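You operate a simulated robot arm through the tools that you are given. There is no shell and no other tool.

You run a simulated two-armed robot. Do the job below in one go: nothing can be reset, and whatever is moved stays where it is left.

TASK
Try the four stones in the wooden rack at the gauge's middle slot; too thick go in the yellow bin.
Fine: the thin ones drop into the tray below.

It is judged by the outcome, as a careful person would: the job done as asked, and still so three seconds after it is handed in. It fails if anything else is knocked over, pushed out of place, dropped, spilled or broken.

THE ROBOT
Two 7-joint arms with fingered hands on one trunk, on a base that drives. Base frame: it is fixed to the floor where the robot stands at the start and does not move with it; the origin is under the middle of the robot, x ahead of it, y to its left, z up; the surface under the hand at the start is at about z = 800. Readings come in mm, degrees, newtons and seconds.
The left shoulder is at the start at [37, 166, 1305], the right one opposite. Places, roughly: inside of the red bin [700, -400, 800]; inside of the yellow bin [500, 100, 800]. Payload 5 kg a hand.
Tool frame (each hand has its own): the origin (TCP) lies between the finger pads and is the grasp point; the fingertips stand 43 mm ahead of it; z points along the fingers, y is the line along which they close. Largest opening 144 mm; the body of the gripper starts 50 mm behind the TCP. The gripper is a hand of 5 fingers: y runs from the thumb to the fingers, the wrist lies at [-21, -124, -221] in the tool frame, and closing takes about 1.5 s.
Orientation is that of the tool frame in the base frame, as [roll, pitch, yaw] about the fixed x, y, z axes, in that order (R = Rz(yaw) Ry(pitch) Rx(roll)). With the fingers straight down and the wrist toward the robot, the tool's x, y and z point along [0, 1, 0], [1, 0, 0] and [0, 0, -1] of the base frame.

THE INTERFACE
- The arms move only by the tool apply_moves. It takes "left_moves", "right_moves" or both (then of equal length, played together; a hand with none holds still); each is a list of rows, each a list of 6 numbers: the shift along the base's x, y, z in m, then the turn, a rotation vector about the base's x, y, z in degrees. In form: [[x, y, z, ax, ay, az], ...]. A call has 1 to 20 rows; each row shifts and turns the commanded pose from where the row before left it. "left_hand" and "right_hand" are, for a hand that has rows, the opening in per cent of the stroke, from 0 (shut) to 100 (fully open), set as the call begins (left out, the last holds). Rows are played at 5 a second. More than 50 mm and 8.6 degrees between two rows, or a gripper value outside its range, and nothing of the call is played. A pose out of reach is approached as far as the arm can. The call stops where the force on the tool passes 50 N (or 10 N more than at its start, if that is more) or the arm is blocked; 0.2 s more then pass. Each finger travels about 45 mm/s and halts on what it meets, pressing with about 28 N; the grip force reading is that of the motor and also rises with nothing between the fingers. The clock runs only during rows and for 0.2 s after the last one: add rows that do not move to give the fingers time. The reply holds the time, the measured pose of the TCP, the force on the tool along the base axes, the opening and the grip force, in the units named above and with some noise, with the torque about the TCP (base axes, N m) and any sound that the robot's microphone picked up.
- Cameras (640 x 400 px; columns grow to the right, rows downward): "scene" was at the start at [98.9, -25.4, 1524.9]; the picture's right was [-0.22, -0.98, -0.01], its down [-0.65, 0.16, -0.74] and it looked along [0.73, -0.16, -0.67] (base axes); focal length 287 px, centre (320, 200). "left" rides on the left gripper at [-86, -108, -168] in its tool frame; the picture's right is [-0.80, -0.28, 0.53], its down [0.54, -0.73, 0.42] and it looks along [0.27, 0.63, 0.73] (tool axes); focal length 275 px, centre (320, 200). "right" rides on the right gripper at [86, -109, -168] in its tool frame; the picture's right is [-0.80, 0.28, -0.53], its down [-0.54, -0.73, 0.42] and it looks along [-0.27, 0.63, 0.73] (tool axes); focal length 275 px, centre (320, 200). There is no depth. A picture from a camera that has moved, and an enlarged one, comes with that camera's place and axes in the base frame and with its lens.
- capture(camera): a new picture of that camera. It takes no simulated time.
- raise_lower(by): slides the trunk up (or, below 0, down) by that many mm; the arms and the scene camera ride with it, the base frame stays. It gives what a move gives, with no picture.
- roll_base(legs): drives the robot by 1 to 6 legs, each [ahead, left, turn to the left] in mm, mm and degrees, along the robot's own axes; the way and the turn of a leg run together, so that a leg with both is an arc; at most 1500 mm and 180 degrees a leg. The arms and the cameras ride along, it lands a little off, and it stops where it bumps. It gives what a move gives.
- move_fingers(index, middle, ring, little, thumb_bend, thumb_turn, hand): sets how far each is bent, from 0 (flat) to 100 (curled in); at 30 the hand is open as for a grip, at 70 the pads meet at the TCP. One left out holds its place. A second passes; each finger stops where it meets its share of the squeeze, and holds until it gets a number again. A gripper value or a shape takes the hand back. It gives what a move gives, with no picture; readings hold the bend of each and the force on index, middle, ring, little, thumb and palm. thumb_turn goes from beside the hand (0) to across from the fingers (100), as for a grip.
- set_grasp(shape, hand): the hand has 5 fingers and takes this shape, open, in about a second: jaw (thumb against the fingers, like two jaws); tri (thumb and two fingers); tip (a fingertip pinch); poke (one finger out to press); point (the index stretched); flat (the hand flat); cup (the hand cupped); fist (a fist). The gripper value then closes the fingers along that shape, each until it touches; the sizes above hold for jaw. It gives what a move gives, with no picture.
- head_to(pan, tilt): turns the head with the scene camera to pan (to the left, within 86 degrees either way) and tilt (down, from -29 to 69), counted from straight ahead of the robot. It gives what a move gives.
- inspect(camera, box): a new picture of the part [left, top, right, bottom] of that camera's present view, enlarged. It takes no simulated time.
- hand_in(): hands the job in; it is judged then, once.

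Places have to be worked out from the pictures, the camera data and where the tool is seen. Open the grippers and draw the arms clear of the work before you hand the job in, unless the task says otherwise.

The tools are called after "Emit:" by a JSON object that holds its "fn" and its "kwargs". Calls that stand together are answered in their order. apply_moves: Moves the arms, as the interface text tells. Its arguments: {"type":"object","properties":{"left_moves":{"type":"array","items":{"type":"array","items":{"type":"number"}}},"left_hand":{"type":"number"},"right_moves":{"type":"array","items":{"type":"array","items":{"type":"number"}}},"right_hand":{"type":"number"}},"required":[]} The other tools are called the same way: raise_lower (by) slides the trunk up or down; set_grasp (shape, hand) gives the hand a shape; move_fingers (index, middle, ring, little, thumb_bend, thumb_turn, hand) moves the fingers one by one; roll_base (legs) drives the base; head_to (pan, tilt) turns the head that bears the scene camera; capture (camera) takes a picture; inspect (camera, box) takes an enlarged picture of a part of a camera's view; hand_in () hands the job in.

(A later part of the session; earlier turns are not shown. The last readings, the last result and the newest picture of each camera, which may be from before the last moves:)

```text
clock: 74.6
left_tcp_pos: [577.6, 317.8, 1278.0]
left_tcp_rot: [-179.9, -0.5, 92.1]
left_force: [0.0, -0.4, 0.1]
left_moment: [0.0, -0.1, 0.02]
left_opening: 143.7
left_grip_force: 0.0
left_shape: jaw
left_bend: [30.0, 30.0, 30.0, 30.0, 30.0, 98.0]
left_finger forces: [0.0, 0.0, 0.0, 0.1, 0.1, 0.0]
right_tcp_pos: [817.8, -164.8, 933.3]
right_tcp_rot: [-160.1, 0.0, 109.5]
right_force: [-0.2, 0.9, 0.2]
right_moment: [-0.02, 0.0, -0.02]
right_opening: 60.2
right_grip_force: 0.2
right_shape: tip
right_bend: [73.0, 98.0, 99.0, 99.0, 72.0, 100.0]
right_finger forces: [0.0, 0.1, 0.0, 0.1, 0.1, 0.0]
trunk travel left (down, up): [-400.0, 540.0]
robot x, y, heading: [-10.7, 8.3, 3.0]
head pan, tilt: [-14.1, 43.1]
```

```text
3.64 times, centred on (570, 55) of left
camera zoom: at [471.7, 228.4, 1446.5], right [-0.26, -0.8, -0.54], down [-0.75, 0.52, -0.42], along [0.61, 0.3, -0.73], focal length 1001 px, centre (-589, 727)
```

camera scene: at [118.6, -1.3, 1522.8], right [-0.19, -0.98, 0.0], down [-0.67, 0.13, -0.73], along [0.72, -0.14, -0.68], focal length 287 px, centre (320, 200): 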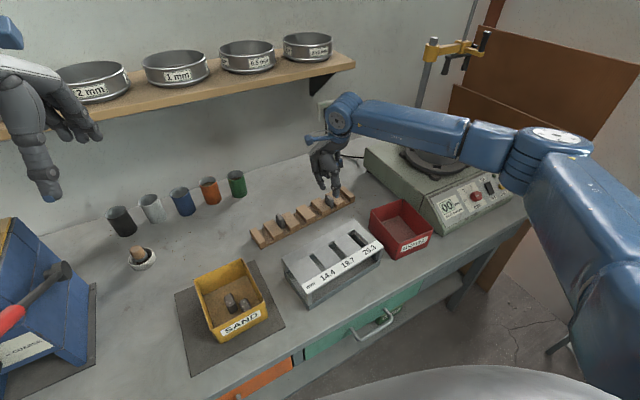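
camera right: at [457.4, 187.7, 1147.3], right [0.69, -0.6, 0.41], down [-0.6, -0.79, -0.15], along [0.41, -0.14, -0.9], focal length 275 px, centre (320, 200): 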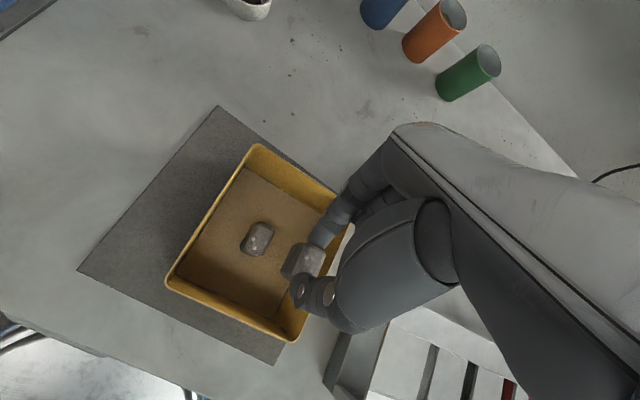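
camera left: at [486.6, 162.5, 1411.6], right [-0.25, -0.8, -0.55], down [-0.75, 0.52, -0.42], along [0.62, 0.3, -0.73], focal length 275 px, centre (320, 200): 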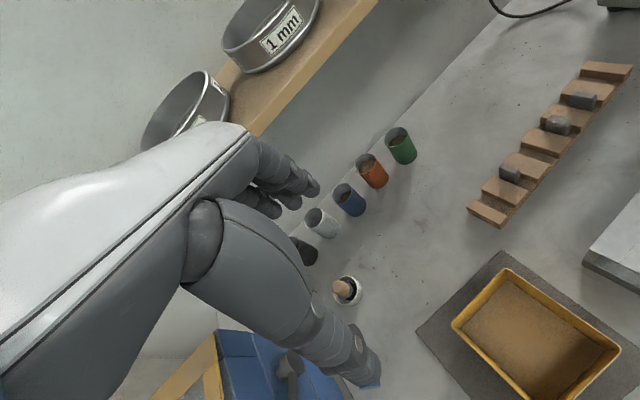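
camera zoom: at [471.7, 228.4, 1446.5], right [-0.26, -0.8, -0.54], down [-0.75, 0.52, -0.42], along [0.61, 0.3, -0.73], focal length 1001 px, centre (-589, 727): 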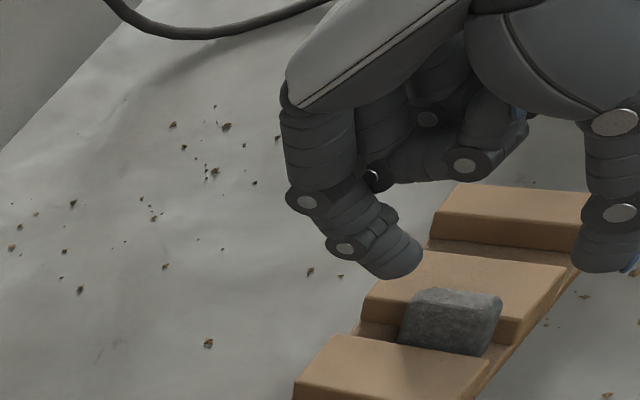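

Stone 4's top centre reads about [825, −179] in the right camera. I'll shift [+21.8, −7.7], then lower to just above it and look.

Emit:
{"fn": "apply_moves", "kwargs": {"right_moves": [[0.0218, -0.0077, 0, 0, 0, 0], [0, 0, -0.012, 0, 0, 0], [0, 0, -0.012, 0, 0, 0], [0, 0, -0.012, 0, 0, 0], [0, 0, 0, 0, 0, 0]]}}

Emit:
{"fn": "inspect", "kwargs": {"camera": "right", "box": [240, 180, 360, 320]}}

Emit:
{"fn": "inspect", "kwargs": {"camera": "left", "box": [540, 10, 640, 90]}}

Emit:
{"fn": "inspect", "kwargs": {"camera": "scene", "box": [290, 150, 370, 220]}}

```text
clock: 75.8
left_tcp_pos: [578.8, 318.3, 1278.4]
left_tcp_rot: [-179.7, -0.4, 92.1]
left_force: [-0.1, -0.4, 0.5]
left_moment: [-0.02, 0.0, 0.02]
left_opening: 143.9
left_grip_force: 0.0
left_shape: jaw
left_bend: [30.0, 30.0, 30.0, 30.0, 30.0, 98.0]
left_finger forces: [0.0, 0.1, 0.0, 0.0, 0.1, 0.1]
right_tcp_pos: [839.3, -173.5, 896.1]
right_tcp_rot: [-160.0, 0.0, 109.5]
right_force: [0.7, 0.0, 0.1]
right_moment: [0.02, -0.01, 0.01]
right_opening: 60.2
right_grip_force: 0.1
right_shape: tip
right_bend: [73.0, 98.0, 99.0, 99.0, 72.0, 100.0]
right_finger forces: [0.0, 0.0, 0.0, 0.0, 0.0, 0.1]
trunk travel left (down, up): [-400.0, 540.0]
robot x, y, heading: [-11.5, 10.3, 3.1]
head pan, tilt: [-14.1, 43.1]
```

```text
2.86 times, centred on (300, 250) of right
camera zoom: at [767.4, -108.0, 1090.6], right [0.69, -0.6, 0.41], down [-0.6, -0.79, -0.15], along [0.41, -0.14, -0.9], focal length 786 px, centre (377, 57)
```

zoom: 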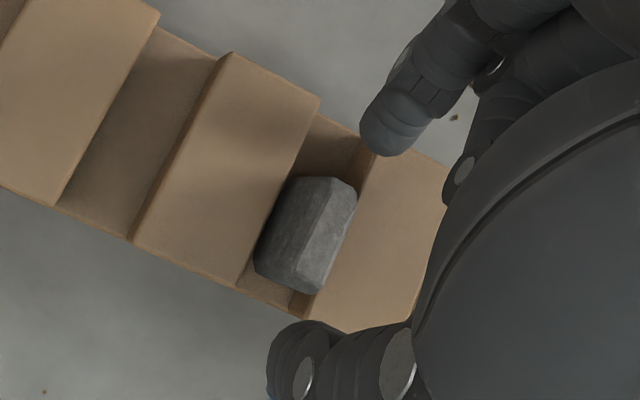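

```text
5.00 times, centred on (590, 50) of left
camera zoom: at [471.9, 228.0, 1446.5], right [-0.26, -0.8, -0.54], down [-0.75, 0.52, -0.42], along [0.61, 0.3, -0.73], focal length 1376 px, centre (-1030, 950)
```

zoom: 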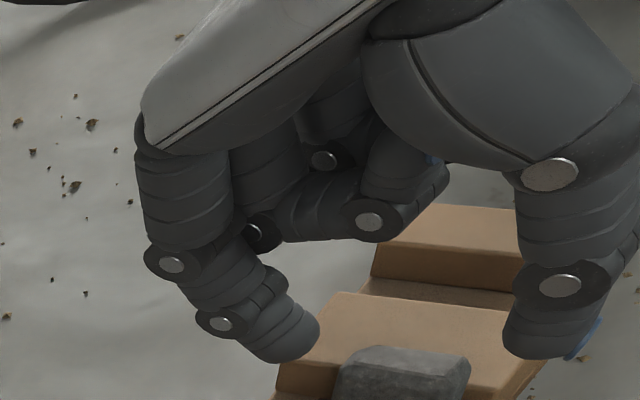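

```text
5.71 times, centred on (330, 185) of scene
camera zoom: at [118.8, -1.8, 1522.8], right [-0.19, -0.98, 0.0], down [-0.67, 0.13, -0.73], along [0.72, -0.14, -0.68], focal length 1642 px, centre (263, 286)
```

zoom: 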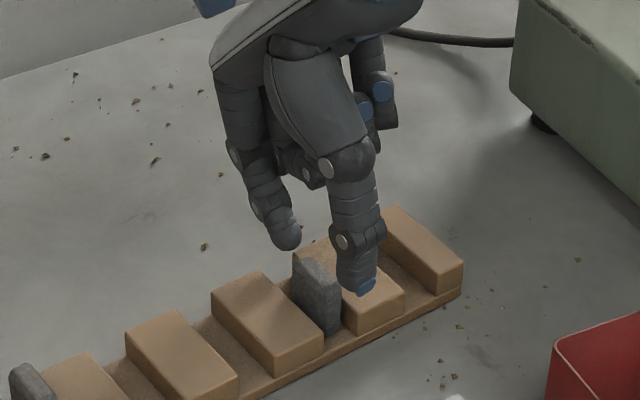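

Stone 4 sits about 2 mm right of my pinch line. I'll shift 1.5 mm right, descend to z = 884 and close partway.

Emit:
{"fn": "apply_moves", "kwargs": {"right_moves": [[0.0006, -0.0014, -0.006, 0, 0, 0], [0, 0, -0.006, 0, 0, 0], [0, 0, 0, 0, 0, 0], [0, 0, 0, 0, 0, 0], [0, 0, 0, 0, 0, 0]], "right_hand": 32}}

Emit:
{"fn": "inspect", "kwargs": {"camera": "right", "box": [240, 180, 360, 320]}}

Emit:
{"fn": "inspect", "kwargs": {"camera": "scene", "box": [300, 160, 364, 216]}}

```text
clock: 77.0
left_tcp_pos: [577.8, 319.7, 1277.9]
left_tcp_rot: [-179.8, -0.4, 92.0]
left_force: [0.6, -0.2, 0.6]
left_moment: [-0.04, 0.04, 0.03]
left_opening: 143.9
left_grip_force: 0.0
left_shape: jaw
left_bend: [30.0, 30.0, 30.0, 30.0, 30.0, 98.0]
left_finger forces: [0.0, 0.0, 0.1, 0.0, 0.0, 0.0]
right_tcp_pos: [840.0, -174.7, 885.1]
right_tcp_rot: [-160.2, 0.0, 109.4]
right_force: [2.2, 0.9, 7.1]
right_moment: [0.05, -0.21, 0.01]
right_opening: 46.9
right_grip_force: 0.1
right_shape: tip
right_bend: [73.0, 98.0, 99.0, 99.0, 74.0, 100.0]
right_finger forces: [6.5, 0.0, 0.0, 0.0, 0.0, 0.0]
trunk travel left (down, up): [-400.0, 540.0]
robot x, y, heading: [-12.3, 12.1, 3.1]
head pan, tilt: [-14.1, 43.1]
```

```text
2.86 times, centred on (300, 250) of right
camera zoom: at [767.9, -108.9, 1079.3], right [0.69, -0.6, 0.41], down [-0.6, -0.79, -0.15], along [0.41, -0.14, -0.9], focal length 786 px, centre (377, 57)
```

zoom: 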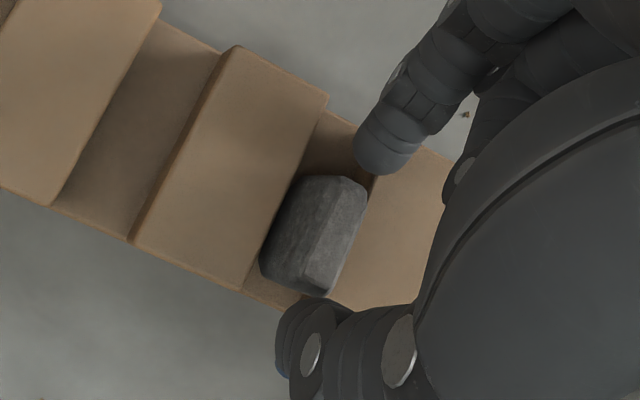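

```text
7.14 times, centred on (332, 188) of scene
camera zoom: at [118.8, -1.5, 1522.8], right [-0.19, -0.98, 0.0], down [-0.67, 0.13, -0.73], along [0.72, -0.14, -0.68], focal length 2053 px, centre (234, 286)
```

zoom: 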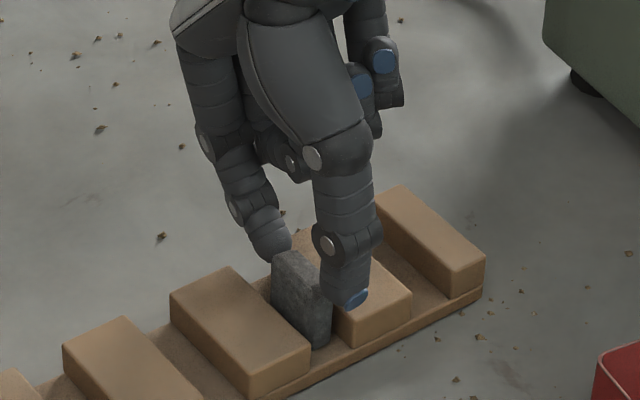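

The index is resting on the block to the right (6.5 N), so I'm about 3.5 mm too far right for this gap. I'll lift, shift 3.3 mm left and come back down; the 20 mm pads will still cover the stone.

Emit:
{"fn": "apply_moves", "kwargs": {"right_moves": [[0, 0, 0.006, 0, 0, 0], [-0.0013, 0.003, 0, 0, 0, 0], [0, 0, -0.006, 0, 0, 0], [0, 0, 0, 0, 0, 0]]}}

Emit:
{"fn": "inspect", "kwargs": {"camera": "right", "box": [240, 180, 360, 320]}}

```text
clock: 78.0
left_tcp_pos: [578.1, 318.7, 1277.3]
left_tcp_rot: [-179.8, -0.3, 92.1]
left_force: [-0.5, -0.1, -0.4]
left_moment: [0.02, -0.03, 0.01]
left_opening: 143.7
left_grip_force: 0.1
left_shape: jaw
left_bend: [30.0, 30.0, 30.0, 30.0, 30.0, 98.0]
left_finger forces: [0.0, 0.0, 0.0, 0.1, 0.0, 0.0]
right_tcp_pos: [838.5, -172.2, 882.0]
right_tcp_rot: [-160.1, 0.0, 109.4]
right_force: [-0.4, 1.1, -0.1]
right_moment: [0.0, 0.0, 0.01]
right_opening: 46.8
right_grip_force: 0.0
right_shape: tip
right_bend: [73.0, 98.0, 99.0, 99.0, 74.0, 100.0]
right_finger forces: [0.0, 0.1, 0.1, 0.0, 0.1, 0.0]
trunk travel left (down, up): [-400.0, 540.0]
robot x, y, heading: [-14.6, 13.2, 3.0]
head pan, tilt: [-14.1, 43.1]
```

```text
2.86 times, centred on (300, 250) of right
camera zoom: at [766.7, -106.2, 1077.4], right [0.69, -0.6, 0.41], down [-0.6, -0.79, -0.15], along [0.41, -0.14, -0.9], focal length 786 px, centre (377, 57)
```

zoom: 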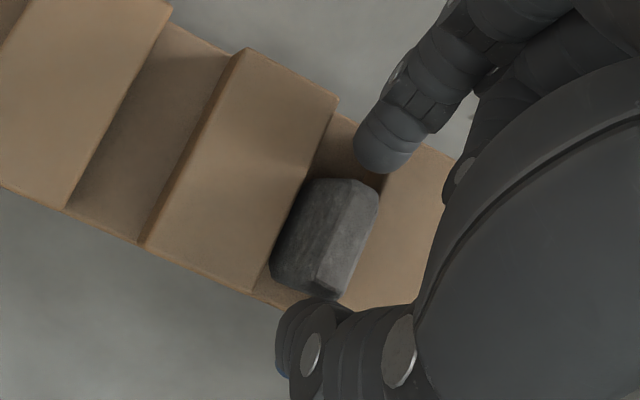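

Clear of the block now. I'll close to grip stone 4.

Emit:
{"fn": "apply_moves", "kwargs": {"right_moves": [[0, 0, 0, 0, 0, 0], [0, 0, 0, 0, 0, 0], [0, 0, 0, 0, 0, 0], [0, 0, 0, 0, 0, 0]], "right_hand": 18}}

Emit:
{"fn": "inspect", "kwargs": {"camera": "right", "box": [240, 180, 360, 320]}}

Emit:
{"fn": "inspect", "kwargs": {"camera": "scene", "box": [300, 160, 364, 216]}}

```text
clock: 79.0
left_tcp_pos: [579.0, 318.5, 1277.3]
left_tcp_rot: [-179.7, -0.4, 92.1]
left_force: [-1.0, -0.2, -0.3]
left_moment: [0.02, 0.01, 0.01]
left_opening: 143.8
left_grip_force: 0.1
left_shape: jaw
left_bend: [30.0, 30.0, 30.0, 30.0, 30.0, 98.0]
left_finger forces: [0.1, 0.0, 0.0, 0.0, 0.0, 0.1]
right_tcp_pos: [838.8, -172.5, 884.2]
right_tcp_rot: [-160.1, 0.0, 109.4]
right_force: [-0.3, -0.2, 1.4]
right_moment: [-0.01, 0.06, -0.03]
right_opening: 29.0
right_grip_force: 27.7
right_shape: tip
right_bend: [73.0, 100.0, 100.0, 100.0, 74.0, 100.0]
right_finger forces: [22.8, 0.0, 0.0, 0.0, 22.9, 0.0]
trunk travel left (down, up): [-400.0, 540.0]
robot x, y, heading: [-15.6, 10.3, 2.9]
head pan, tilt: [-14.1, 43.1]
```

```text
2.86 times, centred on (300, 250) of right
camera zoom: at [766.8, -106.0, 1077.8], right [0.69, -0.6, 0.41], down [-0.6, -0.79, -0.15], along [0.41, -0.14, -0.9], focal length 786 px, centre (377, 57)
```

zoom: 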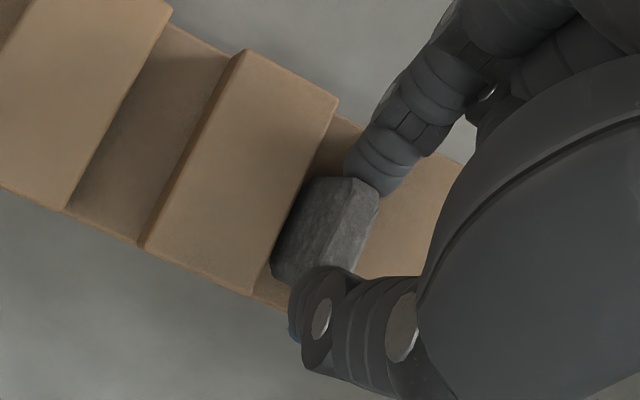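

```text
7.14 times, centred on (332, 188) of scene
camera zoom: at [119.2, -1.8, 1522.8], right [-0.19, -0.98, 0.0], down [-0.67, 0.13, -0.73], along [0.72, -0.14, -0.68], focal length 2053 px, centre (234, 286)
```

zoom: 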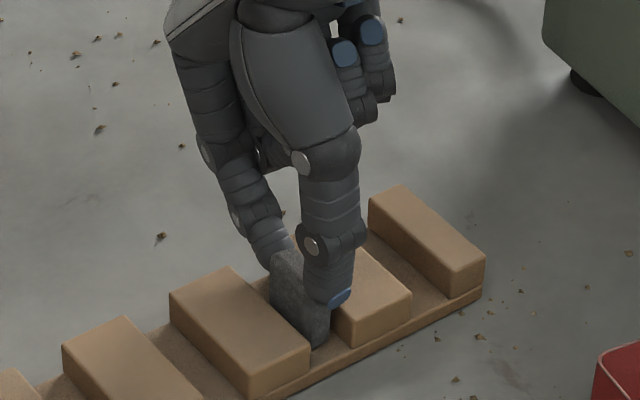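

Stone 4 is gripped (23 N each side). I'll lift it and carry it over the middle slot for a look.

Emit:
{"fn": "apply_moves", "kwargs": {"right_moves": [[0, 0, 0.008, 0, 0, 0], [0, 0, 0.015, 0, 0, 0], [0, 0, 0.02, 0, 0, 0], [-0.02, 0.003, 0.015, 0, 0, 0], [-0.02, 0.003, 0.015, 0, 0, 0], [-0.02, 0.003, 0.015, 0, 0, 0], [-0.02, 0.003, 0.015, 0, 0, 0], [-0.02, 0.003, 0.012, 0, 0, 0], [-0.038, 0.005, 0, 0, 0, 0], [-0.038, 0.005, 0, 0, 0, 0], [-0.038, 0.005, 0, 0, 0, 0], [-0.038, 0.005, 0, 0, 0, 0], [0, 0, 0, 0, 0, 0]]}}

Emit:
{"fn": "inspect", "kwargs": {"camera": "right", "box": [250, 210, 350, 300]}}

Emit:
{"fn": "inspect", "kwargs": {"camera": "scene", "box": [310, 210, 380, 270]}}

Emit:
{"fn": "inspect", "kwargs": {"camera": "left", "box": [440, 20, 640, 180]}}

```text
clock: 81.8
left_tcp_pos: [579.1, 318.9, 1275.3]
left_tcp_rot: [-179.8, -0.4, 92.1]
left_force: [0.0, 0.1, 0.4]
left_moment: [-0.01, 0.0, 0.02]
left_opening: 143.9
left_grip_force: 0.1
left_shape: jaw
left_bend: [30.0, 30.0, 30.0, 30.0, 30.0, 98.0]
left_finger forces: [0.0, 0.0, 0.0, 0.0, 0.0, 0.0]
right_tcp_pos: [587.0, -137.9, 999.3]
right_tcp_rot: [-160.0, -0.1, 109.5]
right_force: [-0.1, -0.9, -0.7]
right_moment: [-0.02, 0.0, -0.01]
right_opening: 28.6
right_grip_force: 28.5
right_shape: tip
right_bend: [73.0, 100.0, 100.0, 100.0, 74.0, 100.0]
right_finger forces: [22.6, 0.0, 0.0, 0.0, 20.8, 0.1]
trunk travel left (down, up): [-400.0, 540.0]
robot x, y, heading: [-14.6, 9.4, 2.9]
head pan, tilt: [-14.1, 43.1]
```

```text
4.44 times, centred on (300, 255) of right
camera zoom: at [515.2, -71.9, 1194.0], right [0.69, -0.6, 0.41], down [-0.6, -0.79, -0.15], along [0.41, -0.14, -0.9], focal length 1224 px, centre (409, -44)
```

zoom: 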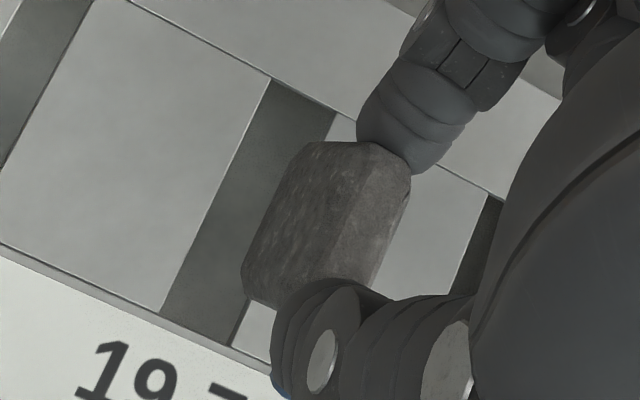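

```text
6.67 times, centred on (345, 240) of scene
camera zoom: at [120.1, -1.7, 1522.7], right [-0.19, -0.98, 0.0], down [-0.67, 0.13, -0.73], along [0.72, -0.14, -0.68], focal length 1916 px, centre (153, -67)
```

zoom: 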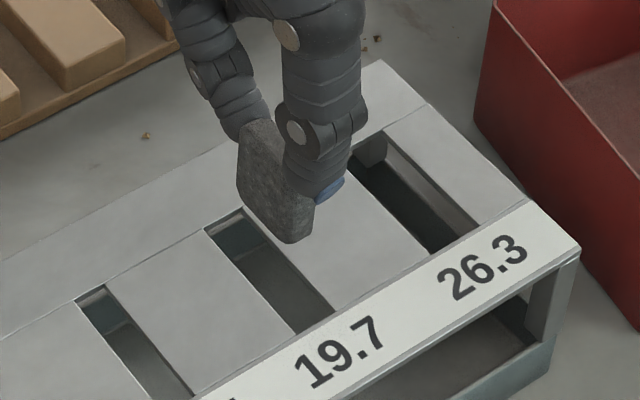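

```text
2.50 times, centred on (540, 100) of left
camera zoom: at [473.1, 228.0, 1446.0], right [-0.26, -0.8, -0.54], down [-0.75, 0.52, -0.42], along [0.61, 0.3, -0.73], focal length 688 px, centre (-230, 450)
```

zoom: 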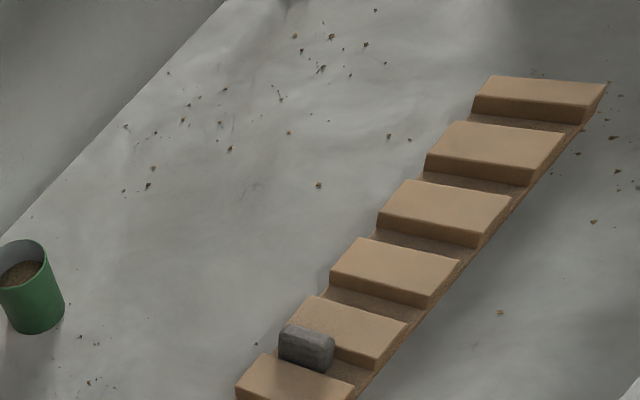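

Stone 4 spans roughly s = 357–372 at its bottom, inside the slot's 356–376. I'll lower it to just above the plate, then into the slot in small steps.

Emit:
{"fn": "apply_moves", "kwargs": {"right_moves": [[0.0002, -0.0005, -0.012, 0, 0, 0], [0, 0, -0.012, 0, 0, 0], [0, 0, -0.012, 0, 0, 0], [0, 0, -0.002, 0, 0, 0], [0, 0, 0, 0, 0, 0]]}}

Emit:
{"fn": "inspect", "kwargs": {"camera": "right", "box": [250, 210, 350, 300]}}

Emit:
{"fn": "apply_moves", "kwargs": {"right_moves": [[0, 0, -0.002, 0, 0, 0], [0, 0, -0.002, 0, 0, 0], [0, 0, 0, 0, 0, 0]]}}

```text
clock: 83.0
left_tcp_pos: [578.7, 318.0, 1276.6]
left_tcp_rot: [-179.8, -0.4, 92.1]
left_force: [0.6, 0.2, -0.5]
left_moment: [0.0, 0.04, 0.0]
left_opening: 143.9
left_grip_force: 0.0
left_shape: jaw
left_bend: [30.0, 30.0, 30.0, 30.0, 30.0, 98.0]
left_finger forces: [0.0, 0.0, 0.0, 0.0, 0.1, 0.0]
right_tcp_pos: [587.1, -137.4, 962.9]
right_tcp_rot: [-160.1, 0.0, 109.3]
right_force: [-0.3, 0.4, -1.0]
right_moment: [-0.01, 0.0, -0.06]
right_opening: 28.9
right_grip_force: 27.8
right_shape: tip
right_bend: [73.0, 100.0, 100.0, 100.0, 74.0, 100.0]
right_finger forces: [22.5, 0.0, 0.0, 0.0, 20.7, 0.0]
trunk travel left (down, up): [-400.0, 540.0]
robot x, y, heading: [-11.4, 11.2, 3.0]
head pan, tilt: [-14.1, 43.1]
```

```text
4.44 times, centred on (300, 255) of right
camera zoom: at [515.1, -71.5, 1155.5], right [0.69, -0.6, 0.41], down [-0.6, -0.79, -0.15], along [0.41, -0.14, -0.9], focal length 1224 px, centre (409, -44)
```

zoom: 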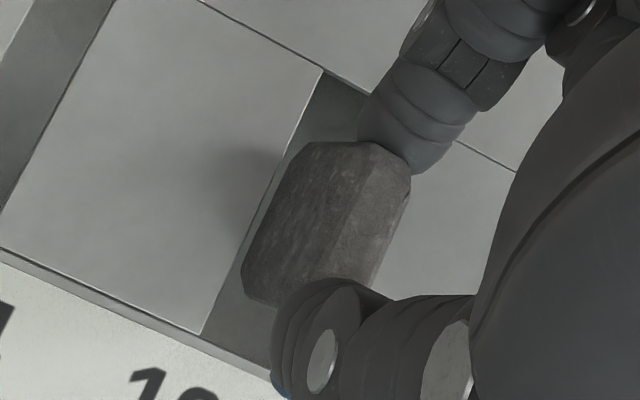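

```text
clock: 83.8
left_tcp_pos: [578.7, 319.1, 1277.1]
left_tcp_rot: [-179.9, -0.4, 92.2]
left_force: [0.3, -0.6, 0.5]
left_moment: [0.0, -0.02, 0.03]
left_opening: 143.9
left_grip_force: 0.0
left_shape: jaw
left_bend: [30.0, 30.0, 30.0, 30.0, 30.0, 98.0]
left_finger forces: [0.0, 0.0, 0.1, 0.0, 0.0, 0.1]
right_tcp_pos: [587.5, -138.0, 956.7]
right_tcp_rot: [-160.2, 0.0, 109.4]
right_force: [0.1, -0.2, -0.8]
right_moment: [0.03, 0.03, 0.01]
right_opening: 28.4
right_grip_force: 27.7
right_shape: tip
right_bend: [73.0, 100.0, 100.0, 100.0, 74.0, 100.0]
right_finger forces: [22.5, 0.0, 0.0, 0.0, 20.7, 0.0]
trunk travel left (down, up): [-400.0, 540.0]
robot x, y, heading: [-13.9, 7.8, 3.0]
head pan, tilt: [-14.1, 43.1]
```

No force at z = 956.7, already below the height where the thick stones stopped, so stone 4 is entering the slot. I'll continue down gently.

Emit:
{"fn": "apply_moves", "kwargs": {"right_moves": [[0, 0, -0.002, 0, 0, 0], [0, 0, -0.002, 0, 0, 0], [0, 0, -0.002, 0, 0, 0], [0, 0, 0, 0, 0, 0]]}}

Emit:
{"fn": "inspect", "kwargs": {"camera": "right", "box": [250, 210, 350, 300]}}

Emit:
{"fn": "inspect", "kwargs": {"camera": "scene", "box": [310, 210, 380, 270]}}

```text
clock: 84.8
left_tcp_pos: [579.0, 319.9, 1277.0]
left_tcp_rot: [-179.8, -0.3, 92.0]
left_force: [-0.3, -0.5, -0.2]
left_moment: [0.03, -0.01, 0.01]
left_opening: 144.0
left_grip_force: 0.0
left_shape: jaw
left_bend: [30.0, 30.0, 30.0, 30.0, 30.0, 98.0]
left_finger forces: [0.1, 0.1, 0.0, 0.0, 0.0, 0.0]
right_tcp_pos: [586.8, -138.2, 950.9]
right_tcp_rot: [-160.1, 0.1, 109.4]
right_force: [-0.3, 0.5, 0.5]
right_moment: [0.0, 0.0, -0.02]
right_opening: 28.7
right_grip_force: 28.3
right_shape: tip
right_bend: [73.0, 100.0, 100.0, 100.0, 74.0, 100.0]
right_finger forces: [22.5, 0.1, 0.1, 0.0, 20.5, 0.0]
trunk travel left (down, up): [-400.0, 540.0]
robot x, y, heading: [-12.6, 12.1, 2.9]
head pan, tilt: [-14.1, 43.1]
```

```text
4.44 times, centred on (300, 255) of right
camera zoom: at [514.8, -72.2, 1144.9], right [0.69, -0.6, 0.41], down [-0.6, -0.79, -0.15], along [0.41, -0.14, -0.9], focal length 1224 px, centre (409, -44)
```

zoom: 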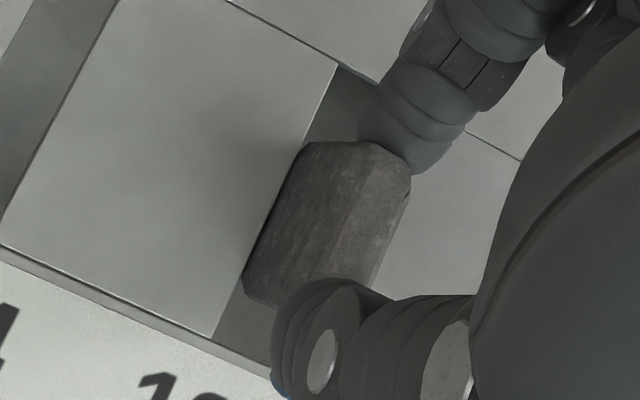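

```text
6.67 times, centred on (345, 240) of scene
camera zoom: at [119.3, -1.8, 1522.7], right [-0.19, -0.98, 0.0], down [-0.67, 0.13, -0.73], along [0.72, -0.14, -0.68], focal length 1916 px, centre (153, -67)
```

zoom: 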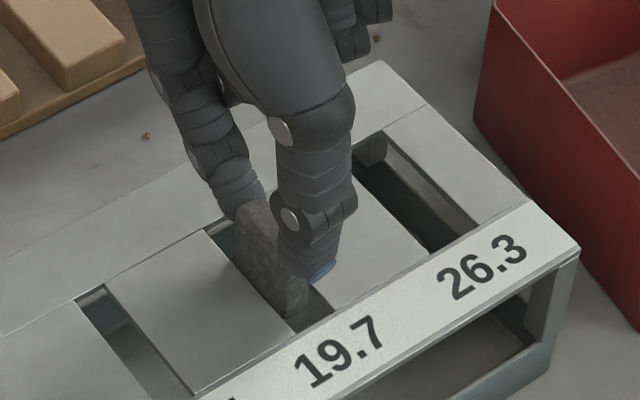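

Stone 4 slides into the slot freely. I'll go 6 mm deeper so it is well guided before I release it.

Emit:
{"fn": "apply_moves", "kwargs": {"right_moves": [[0, 0, -0.002, 0, 0, 0], [0, 0, -0.002, 0, 0, 0], [0, 0, -0.002, 0, 0, 0], [0, 0, 0, 0, 0, 0]]}}

Emit:
{"fn": "inspect", "kwargs": {"camera": "scene", "box": [310, 210, 380, 270]}}

```text
clock: 85.8
left_tcp_pos: [579.9, 318.2, 1276.4]
left_tcp_rot: [-179.8, -0.4, 92.1]
left_force: [0.0, -0.5, 0.3]
left_moment: [-0.03, 0.02, 0.02]
left_opening: 143.7
left_grip_force: 0.1
left_shape: jaw
left_bend: [30.0, 30.0, 30.0, 30.0, 30.0, 98.0]
left_finger forces: [0.0, 0.0, 0.1, 0.0, 0.0, 0.1]
right_tcp_pos: [587.0, -138.7, 944.3]
right_tcp_rot: [-160.0, -0.1, 109.4]
right_force: [0.3, -0.9, -1.6]
right_moment: [0.0, 0.02, 0.01]
right_opening: 28.5
right_grip_force: 28.2
right_shape: tip
right_bend: [73.0, 100.0, 100.0, 100.0, 74.0, 100.0]
right_finger forces: [22.5, 0.0, 0.0, 0.1, 20.7, 0.0]
trunk travel left (down, up): [-400.0, 540.0]
robot x, y, heading: [-15.3, 8.3, 3.0]
head pan, tilt: [-14.1, 43.1]
```

```text
6.67 times, centred on (345, 240) of scene
camera zoom: at [119.3, -1.8, 1522.7], right [-0.19, -0.98, 0.0], down [-0.67, 0.13, -0.73], along [0.72, -0.14, -0.68], focal length 1916 px, centre (153, -67)
```

zoom: 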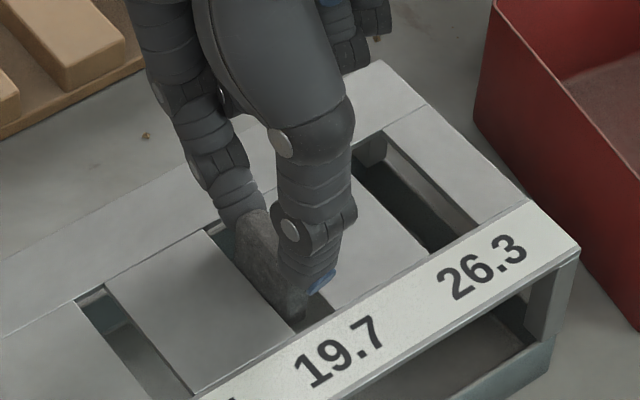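

Inserted about 15 mm with no resistance. I'll release stone 4 so it drops through into the tray.

Emit:
{"fn": "apply_moves", "kwargs": {"right_moves": [[0, 0, 0, 0, 0, 0], [0, 0, 0, 0, 0, 0], [0, 0, 0, 0, 0, 0], [0, 0, 0, 0, 0, 0]], "right_hand": 40}}

Emit:
{"fn": "inspect", "kwargs": {"camera": "right", "box": [240, 190, 360, 320]}}

Emit:
{"fn": "inspect", "kwargs": {"camera": "scene", "box": [280, 210, 390, 310]}}

```text
clock: 86.8
left_tcp_pos: [578.5, 318.4, 1278.2]
left_tcp_rot: [-179.8, -0.4, 92.0]
left_force: [0.2, -0.8, -0.3]
left_moment: [-0.05, -0.01, 0.01]
left_opening: 143.8
left_grip_force: 0.0
left_shape: jaw
left_bend: [30.0, 30.0, 30.0, 30.0, 30.0, 98.0]
left_finger forces: [0.0, 0.0, 0.0, 0.0, 0.0, 0.1]
right_tcp_pos: [587.9, -138.6, 943.7]
right_tcp_rot: [-160.1, -0.1, 109.3]
right_force: [-1.9, -1.2, 3.5]
right_moment: [-0.03, 0.06, -0.02]
right_opening: 55.2
right_grip_force: 0.1
right_shape: tip
right_bend: [74.0, 98.0, 99.0, 99.0, 73.0, 100.0]
right_finger forces: [2.9, 0.0, 0.0, 0.0, 0.0, 0.0]
trunk travel left (down, up): [-400.0, 540.0]
robot x, y, heading: [-15.2, 8.4, 2.8]
head pan, tilt: [-14.1, 43.1]
```

```text
3.08 times, centred on (300, 255) of right
camera zoom: at [514.6, -72.7, 1138.7], right [0.69, -0.6, 0.41], down [-0.6, -0.79, -0.15], along [0.41, -0.14, -0.9], focal length 847 px, centre (382, 31)
```

zoom: 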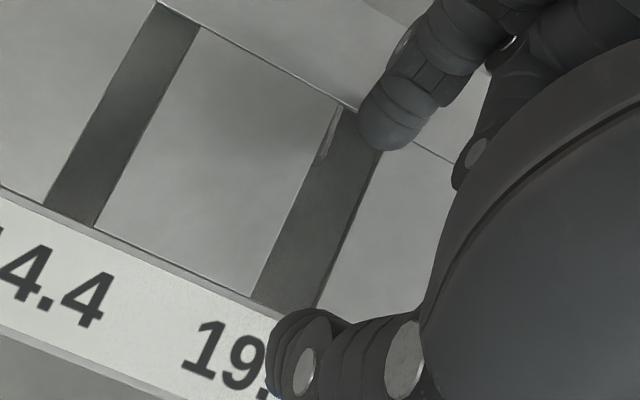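

```text
4.00 times, centred on (335, 260) of scene
camera zoom: at [118.8, -1.9, 1522.8], right [-0.19, -0.98, 0.0], down [-0.67, 0.13, -0.73], along [0.72, -0.14, -0.68], focal length 1150 px, centre (260, -40)
```

zoom: 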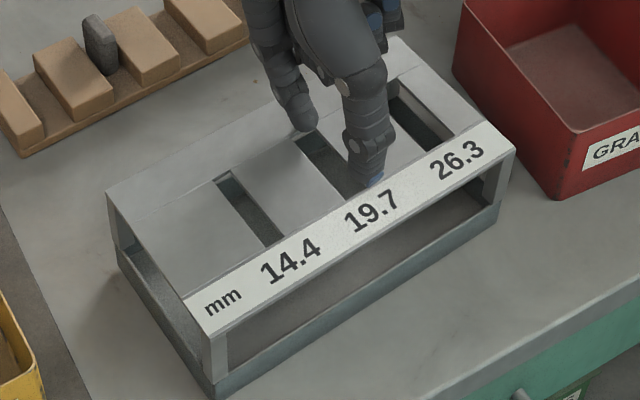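

Stone 4 dropped through, and the slot is clear. The index just brushes the plate (3 N), so I'll rise straight up and check the tray.

Emit:
{"fn": "apply_moves", "kwargs": {"right_moves": [[0, 0, 0.006, 0, 0, 0], [0, 0, 0.02, 0, 0, 0], [0, 0, 0.02, 0, 0, 0], [0, 0, 0, 0, 0, 0]]}}

Emit:
{"fn": "inspect", "kwargs": {"camera": "scene", "box": [270, 210, 400, 320]}}

Emit:
{"fn": "inspect", "kwargs": {"camera": "right", "box": [150, 180, 360, 360]}}

```text
clock: 87.8
left_tcp_pos: [578.7, 318.3, 1276.5]
left_tcp_rot: [-179.7, -0.5, 92.0]
left_force: [-0.2, 0.0, 0.1]
left_moment: [-0.02, 0.04, -0.01]
left_opening: 143.9
left_grip_force: 0.0
left_shape: jaw
left_bend: [30.0, 30.0, 30.0, 30.0, 30.0, 98.0]
left_finger forces: [0.0, 0.0, 0.0, 0.0, 0.0, 0.0]
right_tcp_pos: [586.9, -138.0, 990.3]
right_tcp_rot: [-160.1, 0.0, 109.4]
right_force: [0.3, -0.3, -0.2]
right_moment: [0.0, 0.03, -0.04]
right_opening: 57.3
right_grip_force: 0.0
right_shape: tip
right_bend: [73.0, 98.0, 99.0, 99.0, 73.0, 100.0]
right_finger forces: [0.0, 0.0, 0.0, 0.0, 0.0, 0.0]
trunk travel left (down, up): [-400.0, 540.0]
robot x, y, heading: [-13.0, 9.3, 2.7]
head pan, tilt: [-14.1, 43.1]
```

```text
3.64 times, centred on (335, 265) of scene
camera zoom: at [119.6, -1.9, 1522.7], right [-0.19, -0.98, 0.0], down [-0.67, 0.13, -0.73], along [0.72, -0.14, -0.68], focal length 1045 px, centre (266, -36)
```

zoom: 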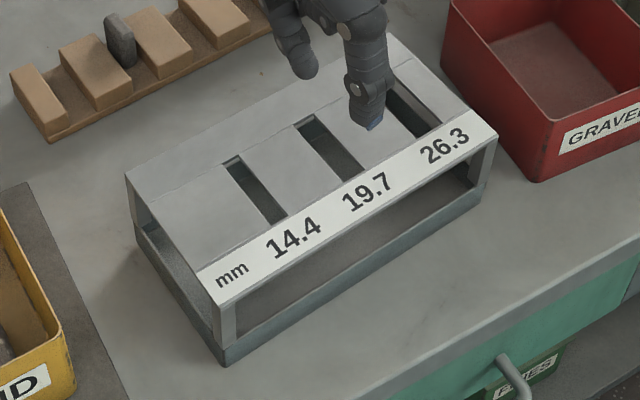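

```text
2.22 times, centred on (255, 270) of right
camera zoom: at [514.1, -72.4, 1184.8], right [0.69, -0.6, 0.41], down [-0.6, -0.79, -0.15], along [0.41, -0.14, -0.9], focal length 612 px, centre (464, 44)
```

zoom: 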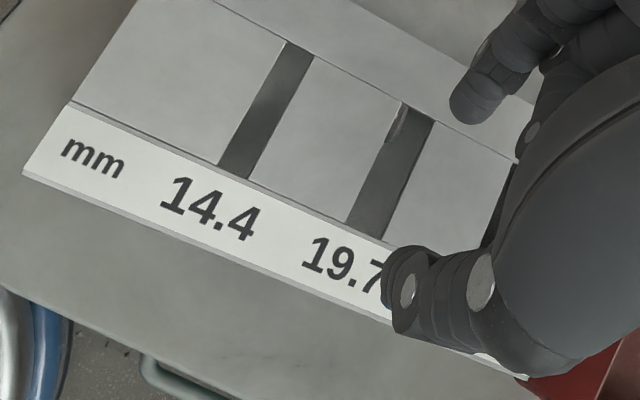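

There is a light sliver near the back-left of the slot. I'll zoom in to see whether the stone is down in the tray or caught.

Emit:
{"fn": "inspect", "kwargs": {"camera": "right", "box": [250, 205, 320, 270]}}

Emit:
{"fn": "inspect", "kwargs": {"camera": "scene", "box": [320, 230, 370, 270]}}

Emit:
{"fn": "inspect", "kwargs": {"camera": "scene", "box": [320, 250, 400, 310]}}

```text
6.15 times, centred on (285, 238) of right
camera zoom: at [514.1, -72.4, 1184.8], right [0.69, -0.6, 0.41], down [-0.6, -0.79, -0.15], along [0.41, -0.14, -0.9], focal length 1694 px, centre (535, -31)
```

zoom: 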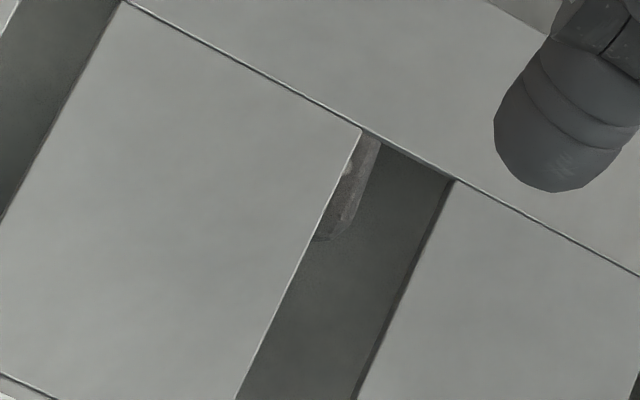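

```text
10.00 times, centred on (345, 250) of scene
camera zoom: at [119.6, -1.9, 1522.7], right [-0.19, -0.98, 0.0], down [-0.67, 0.13, -0.73], along [0.72, -0.14, -0.68], focal length 2874 px, centre (70, -300)
```

zoom: 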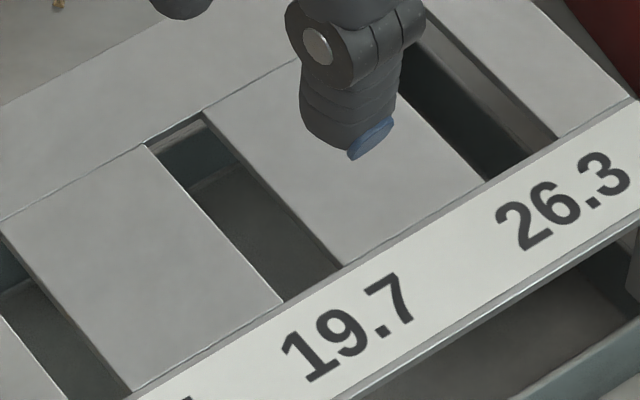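

```text
6.67 times, centred on (360, 280) of scene
camera zoom: at [119.6, -1.9, 1522.7], right [-0.19, -0.98, 0.0], down [-0.67, 0.13, -0.73], along [0.72, -0.14, -0.68], focal length 1916 px, centre (53, -333)
```

zoom: 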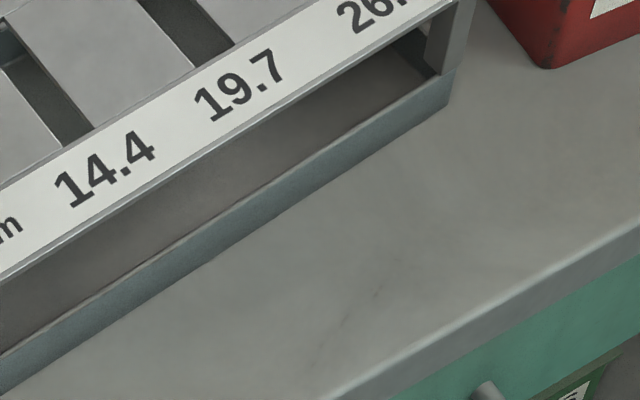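

The sliver is the stone lying below the plate in the tray, so stone 4 is done. Now stone 1 at the left end: I'll move over to hover beside it.

Emit:
{"fn": "apply_moves", "kwargs": {"right_moves": [[0.032, 0.025, 0, 0, 0, 0], [0.032, 0.025, 0, 0, 0, 0], [0.032, 0.025, 0, 0, 0, 0], [0.0257, 0.0203, -0.0183, 0, 0, 0], [0.0257, 0.0203, -0.0183, 0, 0, 0], [0.0257, 0.0203, -0.0183, 0, 0, 0], [0, 0, 0, 0, 0, 0]], "right_hand": 42}}

Emit:
{"fn": "inspect", "kwargs": {"camera": "right", "box": [200, 150, 380, 340]}}

Emit:
{"fn": "inspect", "kwargs": {"camera": "left", "box": [400, 60, 600, 220]}}

Emit:
{"fn": "capture", "kwargs": {"camera": "scene"}}

```text
clock: 89.4
left_tcp_pos: [579.3, 317.9, 1277.6]
left_tcp_rot: [-179.9, -0.4, 92.1]
left_force: [-0.4, -0.4, 0.4]
left_moment: [0.03, -0.04, 0.02]
left_opening: 144.1
left_grip_force: 0.1
left_shape: jaw
left_bend: [30.0, 30.0, 30.0, 30.0, 30.0, 98.0]
left_finger forces: [0.0, 0.0, 0.1, 0.0, 0.1, 0.0]
right_tcp_pos: [759.9, -1.2, 936.1]
right_tcp_rot: [-160.2, 0.0, 109.4]
right_force: [-0.2, -0.3, 0.0]
right_moment: [-0.01, -0.04, -0.03]
right_opening: 60.1
right_grip_force: 0.1
right_shape: tip
right_bend: [73.0, 98.0, 99.0, 99.0, 72.0, 100.0]
right_finger forces: [0.0, 0.0, 0.1, 0.0, 0.1, 0.1]
trunk travel left (down, up): [-400.0, 540.0]
robot x, y, heading: [-12.5, 12.3, 3.2]
head pan, tilt: [-14.1, 43.1]
```

```text
2.11 times, centred on (290, 245) of right
camera zoom: at [688.1, 64.1, 1130.1], right [0.69, -0.6, 0.41], down [-0.6, -0.79, -0.15], along [0.41, -0.14, -0.9], focal length 580 px, centre (383, 105)
```

zoom: 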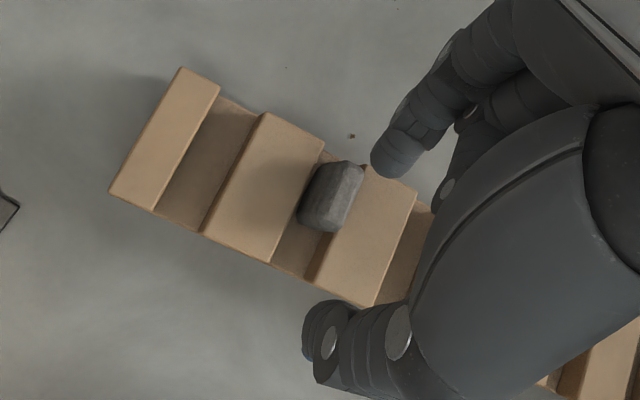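

```text
2.50 times, centred on (500, 140) of left
camera zoom: at [471.8, 227.0, 1446.7], right [-0.26, -0.8, -0.54], down [-0.75, 0.52, -0.42], along [0.61, 0.3, -0.73], focal length 688 px, centre (-130, 350)
```

zoom: 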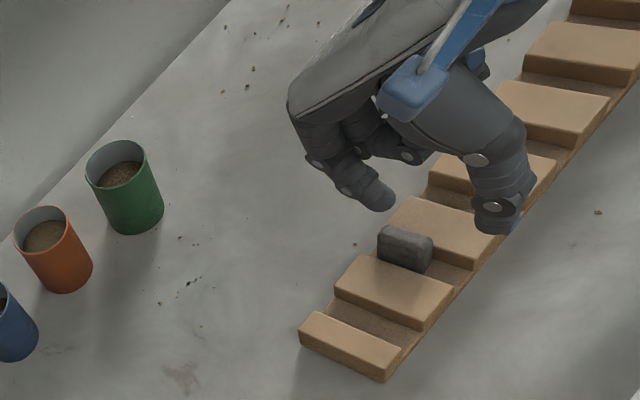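

```text
taken
camera scene: at [118.8, -2.7, 1522.8], right [-0.19, -0.98, 0.0], down [-0.67, 0.13, -0.73], along [0.72, -0.14, -0.68], focal length 287 px, centre (320, 200)
```

scene: 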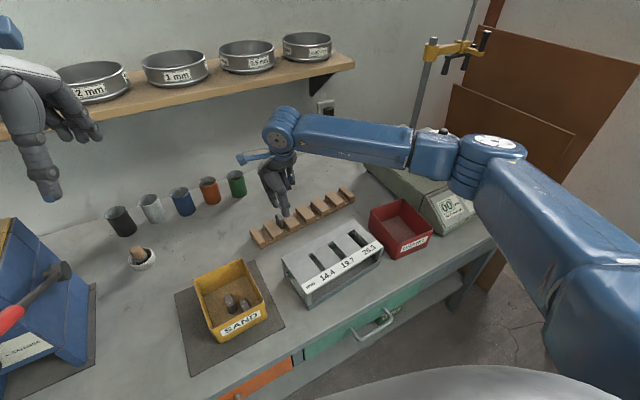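

Stone 1's top centre is about [768, −3]. I'll shift forward [+21, +7.6], descend to just above it, and check.

Emit:
{"fn": "apply_moves", "kwargs": {"right_moves": [[0.021, 0.0076, 0, 0, 0, 0], [0, 0, -0.013, 0, 0, 0], [0, 0, -0.013, 0, 0, 0], [0, 0, -0.013, 0, 0, 0], [0, 0, 0, 0, 0, 0]]}}

Emit:
{"fn": "inspect", "kwargs": {"camera": "right", "box": [240, 180, 360, 320]}}

Emit:
{"fn": "inspect", "kwargs": {"camera": "left", "box": [490, 90, 602, 180]}}

```text
clock: 90.6
left_tcp_pos: [579.1, 318.7, 1278.3]
left_tcp_rot: [-179.8, -0.4, 92.0]
left_force: [-0.4, -0.4, 0.5]
left_moment: [0.04, -0.04, -0.01]
left_opening: 144.1
left_grip_force: 0.1
left_shape: jaw
left_bend: [30.0, 30.0, 30.0, 30.0, 30.0, 98.0]
left_finger forces: [0.0, 0.0, 0.1, 0.0, 0.0, 0.0]
right_tcp_pos: [781.0, 4.7, 897.2]
right_tcp_rot: [-160.2, 0.0, 109.4]
right_force: [0.2, -0.2, -0.4]
right_moment: [0.02, -0.01, 0.01]
right_opening: 60.2
right_grip_force: 0.1
right_shape: tip
right_bend: [73.0, 98.0, 99.0, 99.0, 72.0, 100.0]
right_finger forces: [0.1, 0.1, 0.1, 0.0, 0.0, 0.0]
trunk travel left (down, up): [-400.0, 540.0]
robot x, y, heading: [-11.8, 9.4, 2.9]
head pan, tilt: [-14.1, 43.1]
```

```text
2.86 times, centred on (300, 250) of right
camera zoom: at [709.1, 71.4, 1091.3], right [0.69, -0.6, 0.41], down [-0.6, -0.79, -0.15], along [0.41, -0.14, -0.9], focal length 786 px, centre (377, 57)
```

zoom: 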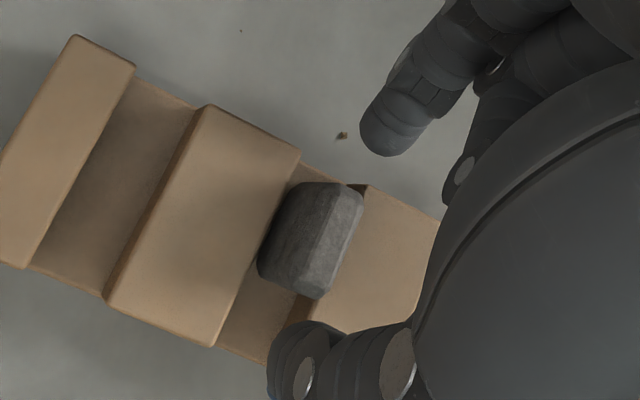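

```text
4.44 times, centred on (546, 135) of left
camera zoom: at [471.9, 227.6, 1446.6], right [-0.26, -0.8, -0.54], down [-0.75, 0.52, -0.42], along [0.61, 0.3, -0.73], focal length 1224 px, centre (-684, 489)
```

zoom: 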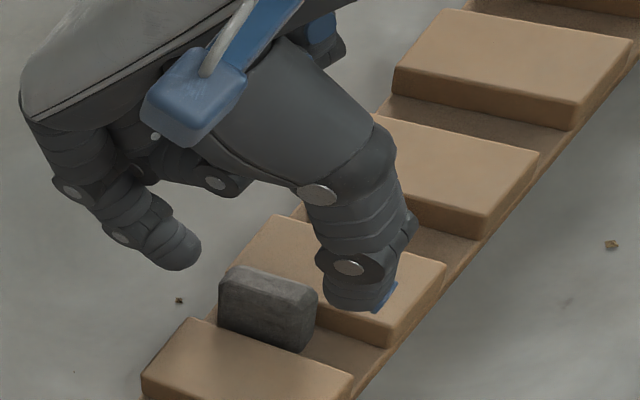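

Stone 1 rests against the right-hand block of its gap. To keep the index off that block I'll grip about 4 mm higher (z ≈ 887) at the current sideways position. First I'll close partway.

Emit:
{"fn": "apply_moves", "kwargs": {"right_moves": [[0, 0, -0.005, 0, 0, 0], [0, 0, -0.005, 0, 0, 0], [0, 0, 0, 0, 0, 0], [0, 0, 0, 0, 0, 0], [0, 0, 0, 0, 0, 0]], "right_hand": 32}}

Emit:
{"fn": "inspect", "kwargs": {"camera": "right", "box": [240, 180, 360, 320]}}

Emit:
{"fn": "inspect", "kwargs": {"camera": "left", "box": [490, 90, 602, 180]}}

```text
clock: 91.8
left_tcp_pos: [578.5, 318.1, 1277.8]
left_tcp_rot: [-179.8, -0.4, 92.0]
left_force: [0.2, -0.5, 0.1]
left_moment: [0.0, -0.01, 0.02]
left_opening: 144.1
left_grip_force: 0.0
left_shape: jaw
left_bend: [30.0, 30.0, 30.0, 30.0, 30.0, 98.0]
left_finger forces: [0.0, 0.0, 0.1, 0.0, 0.0, 0.0]
right_tcp_pos: [781.7, 5.7, 886.2]
right_tcp_rot: [-160.1, 0.0, 109.4]
right_force: [0.2, 0.4, 0.3]
right_moment: [-0.02, 0.01, 0.02]
right_opening: 46.9
right_grip_force: 0.0
right_shape: tip
right_bend: [73.0, 98.0, 99.0, 99.0, 74.0, 100.0]
right_finger forces: [0.1, 0.0, 0.1, 0.0, 0.1, 0.0]
trunk travel left (down, up): [-400.0, 540.0]
robot x, y, heading: [-15.0, 11.8, 2.9]
head pan, tilt: [-14.1, 43.1]
```

```text
2.86 times, centred on (300, 250) of right
camera zoom: at [709.0, 71.3, 1080.6], right [0.69, -0.6, 0.41], down [-0.6, -0.79, -0.15], along [0.41, -0.14, -0.9], focal length 786 px, centre (377, 57)
```

zoom: 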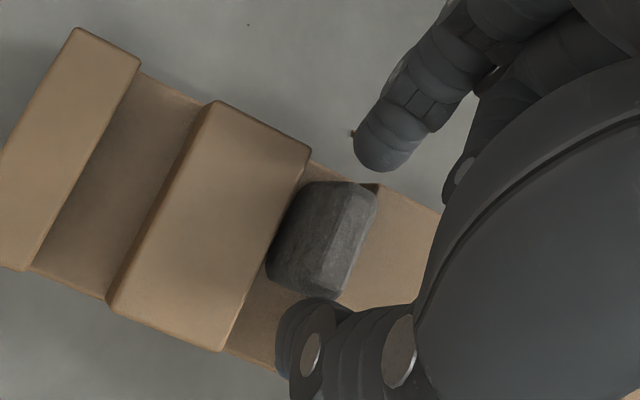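

```text
4.44 times, centred on (546, 135) of left
camera zoom: at [472.3, 228.0, 1446.3], right [-0.26, -0.8, -0.54], down [-0.75, 0.52, -0.42], along [0.61, 0.3, -0.73], focal length 1224 px, centre (-684, 489)
```

zoom: 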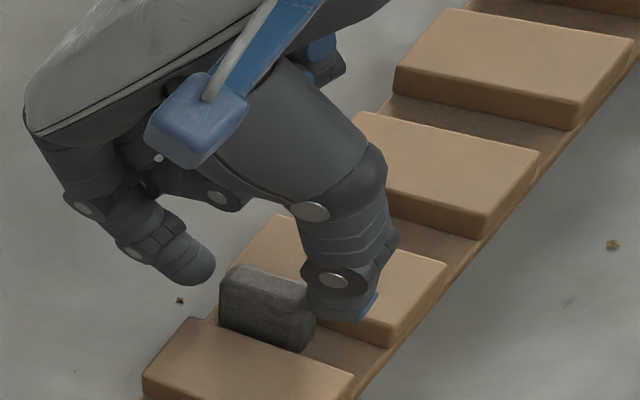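

No stray contact and the picture matches the earlier good grips. I'll close on stone 1.

Emit:
{"fn": "apply_moves", "kwargs": {"right_moves": [[0, 0, 0, 0, 0, 0], [0, 0, 0, 0, 0, 0], [0, 0, 0, 0, 0, 0], [0, 0, 0, 0, 0, 0]], "right_hand": 18}}

Emit:
{"fn": "inspect", "kwargs": {"camera": "right", "box": [240, 180, 360, 320]}}

Emit:
{"fn": "inspect", "kwargs": {"camera": "left", "box": [490, 90, 602, 180]}}

```text
clock: 92.8
left_tcp_pos: [576.3, 318.1, 1277.8]
left_tcp_rot: [-179.7, -0.5, 92.1]
left_force: [-0.4, 0.1, 0.6]
left_moment: [0.0, 0.01, 0.0]
left_opening: 143.9
left_grip_force: 0.0
left_shape: jaw
left_bend: [30.0, 30.0, 30.0, 30.0, 30.0, 98.0]
left_finger forces: [0.1, 0.0, 0.0, 0.1, 0.0, 0.0]
right_tcp_pos: [782.1, 6.5, 887.9]
right_tcp_rot: [-160.3, 0.0, 109.4]
right_force: [0.7, 0.1, 13.3]
right_moment: [-0.11, 0.32, 0.02]
right_opening: 20.7
right_grip_force: 27.9
right_shape: tip
right_bend: [73.0, 100.0, 100.0, 100.0, 75.0, 100.0]
right_finger forces: [21.5, 0.0, 0.0, 0.1, 24.3, 0.0]
trunk travel left (down, up): [-400.0, 540.0]
robot x, y, heading: [-14.7, 9.5, 2.8]
head pan, tilt: [-14.1, 43.1]
```

```text
2.86 times, centred on (300, 250) of right
camera zoom: at [708.2, 71.3, 1082.4], right [0.69, -0.6, 0.41], down [-0.6, -0.79, -0.15], along [0.41, -0.14, -0.9], focal length 786 px, centre (377, 57)
```

zoom: 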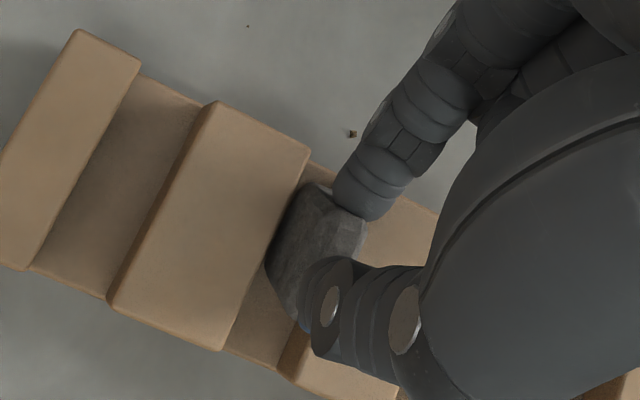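

```text
4.44 times, centred on (546, 135) of left
camera zoom: at [471.0, 228.0, 1447.0], right [-0.26, -0.8, -0.54], down [-0.75, 0.52, -0.42], along [0.61, 0.3, -0.73], focal length 1224 px, centre (-684, 489)
```

zoom: 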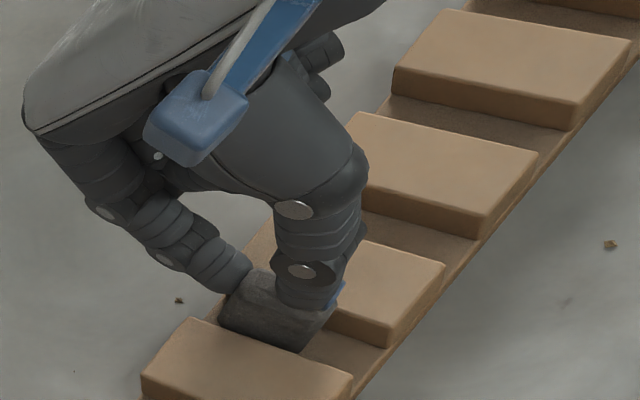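

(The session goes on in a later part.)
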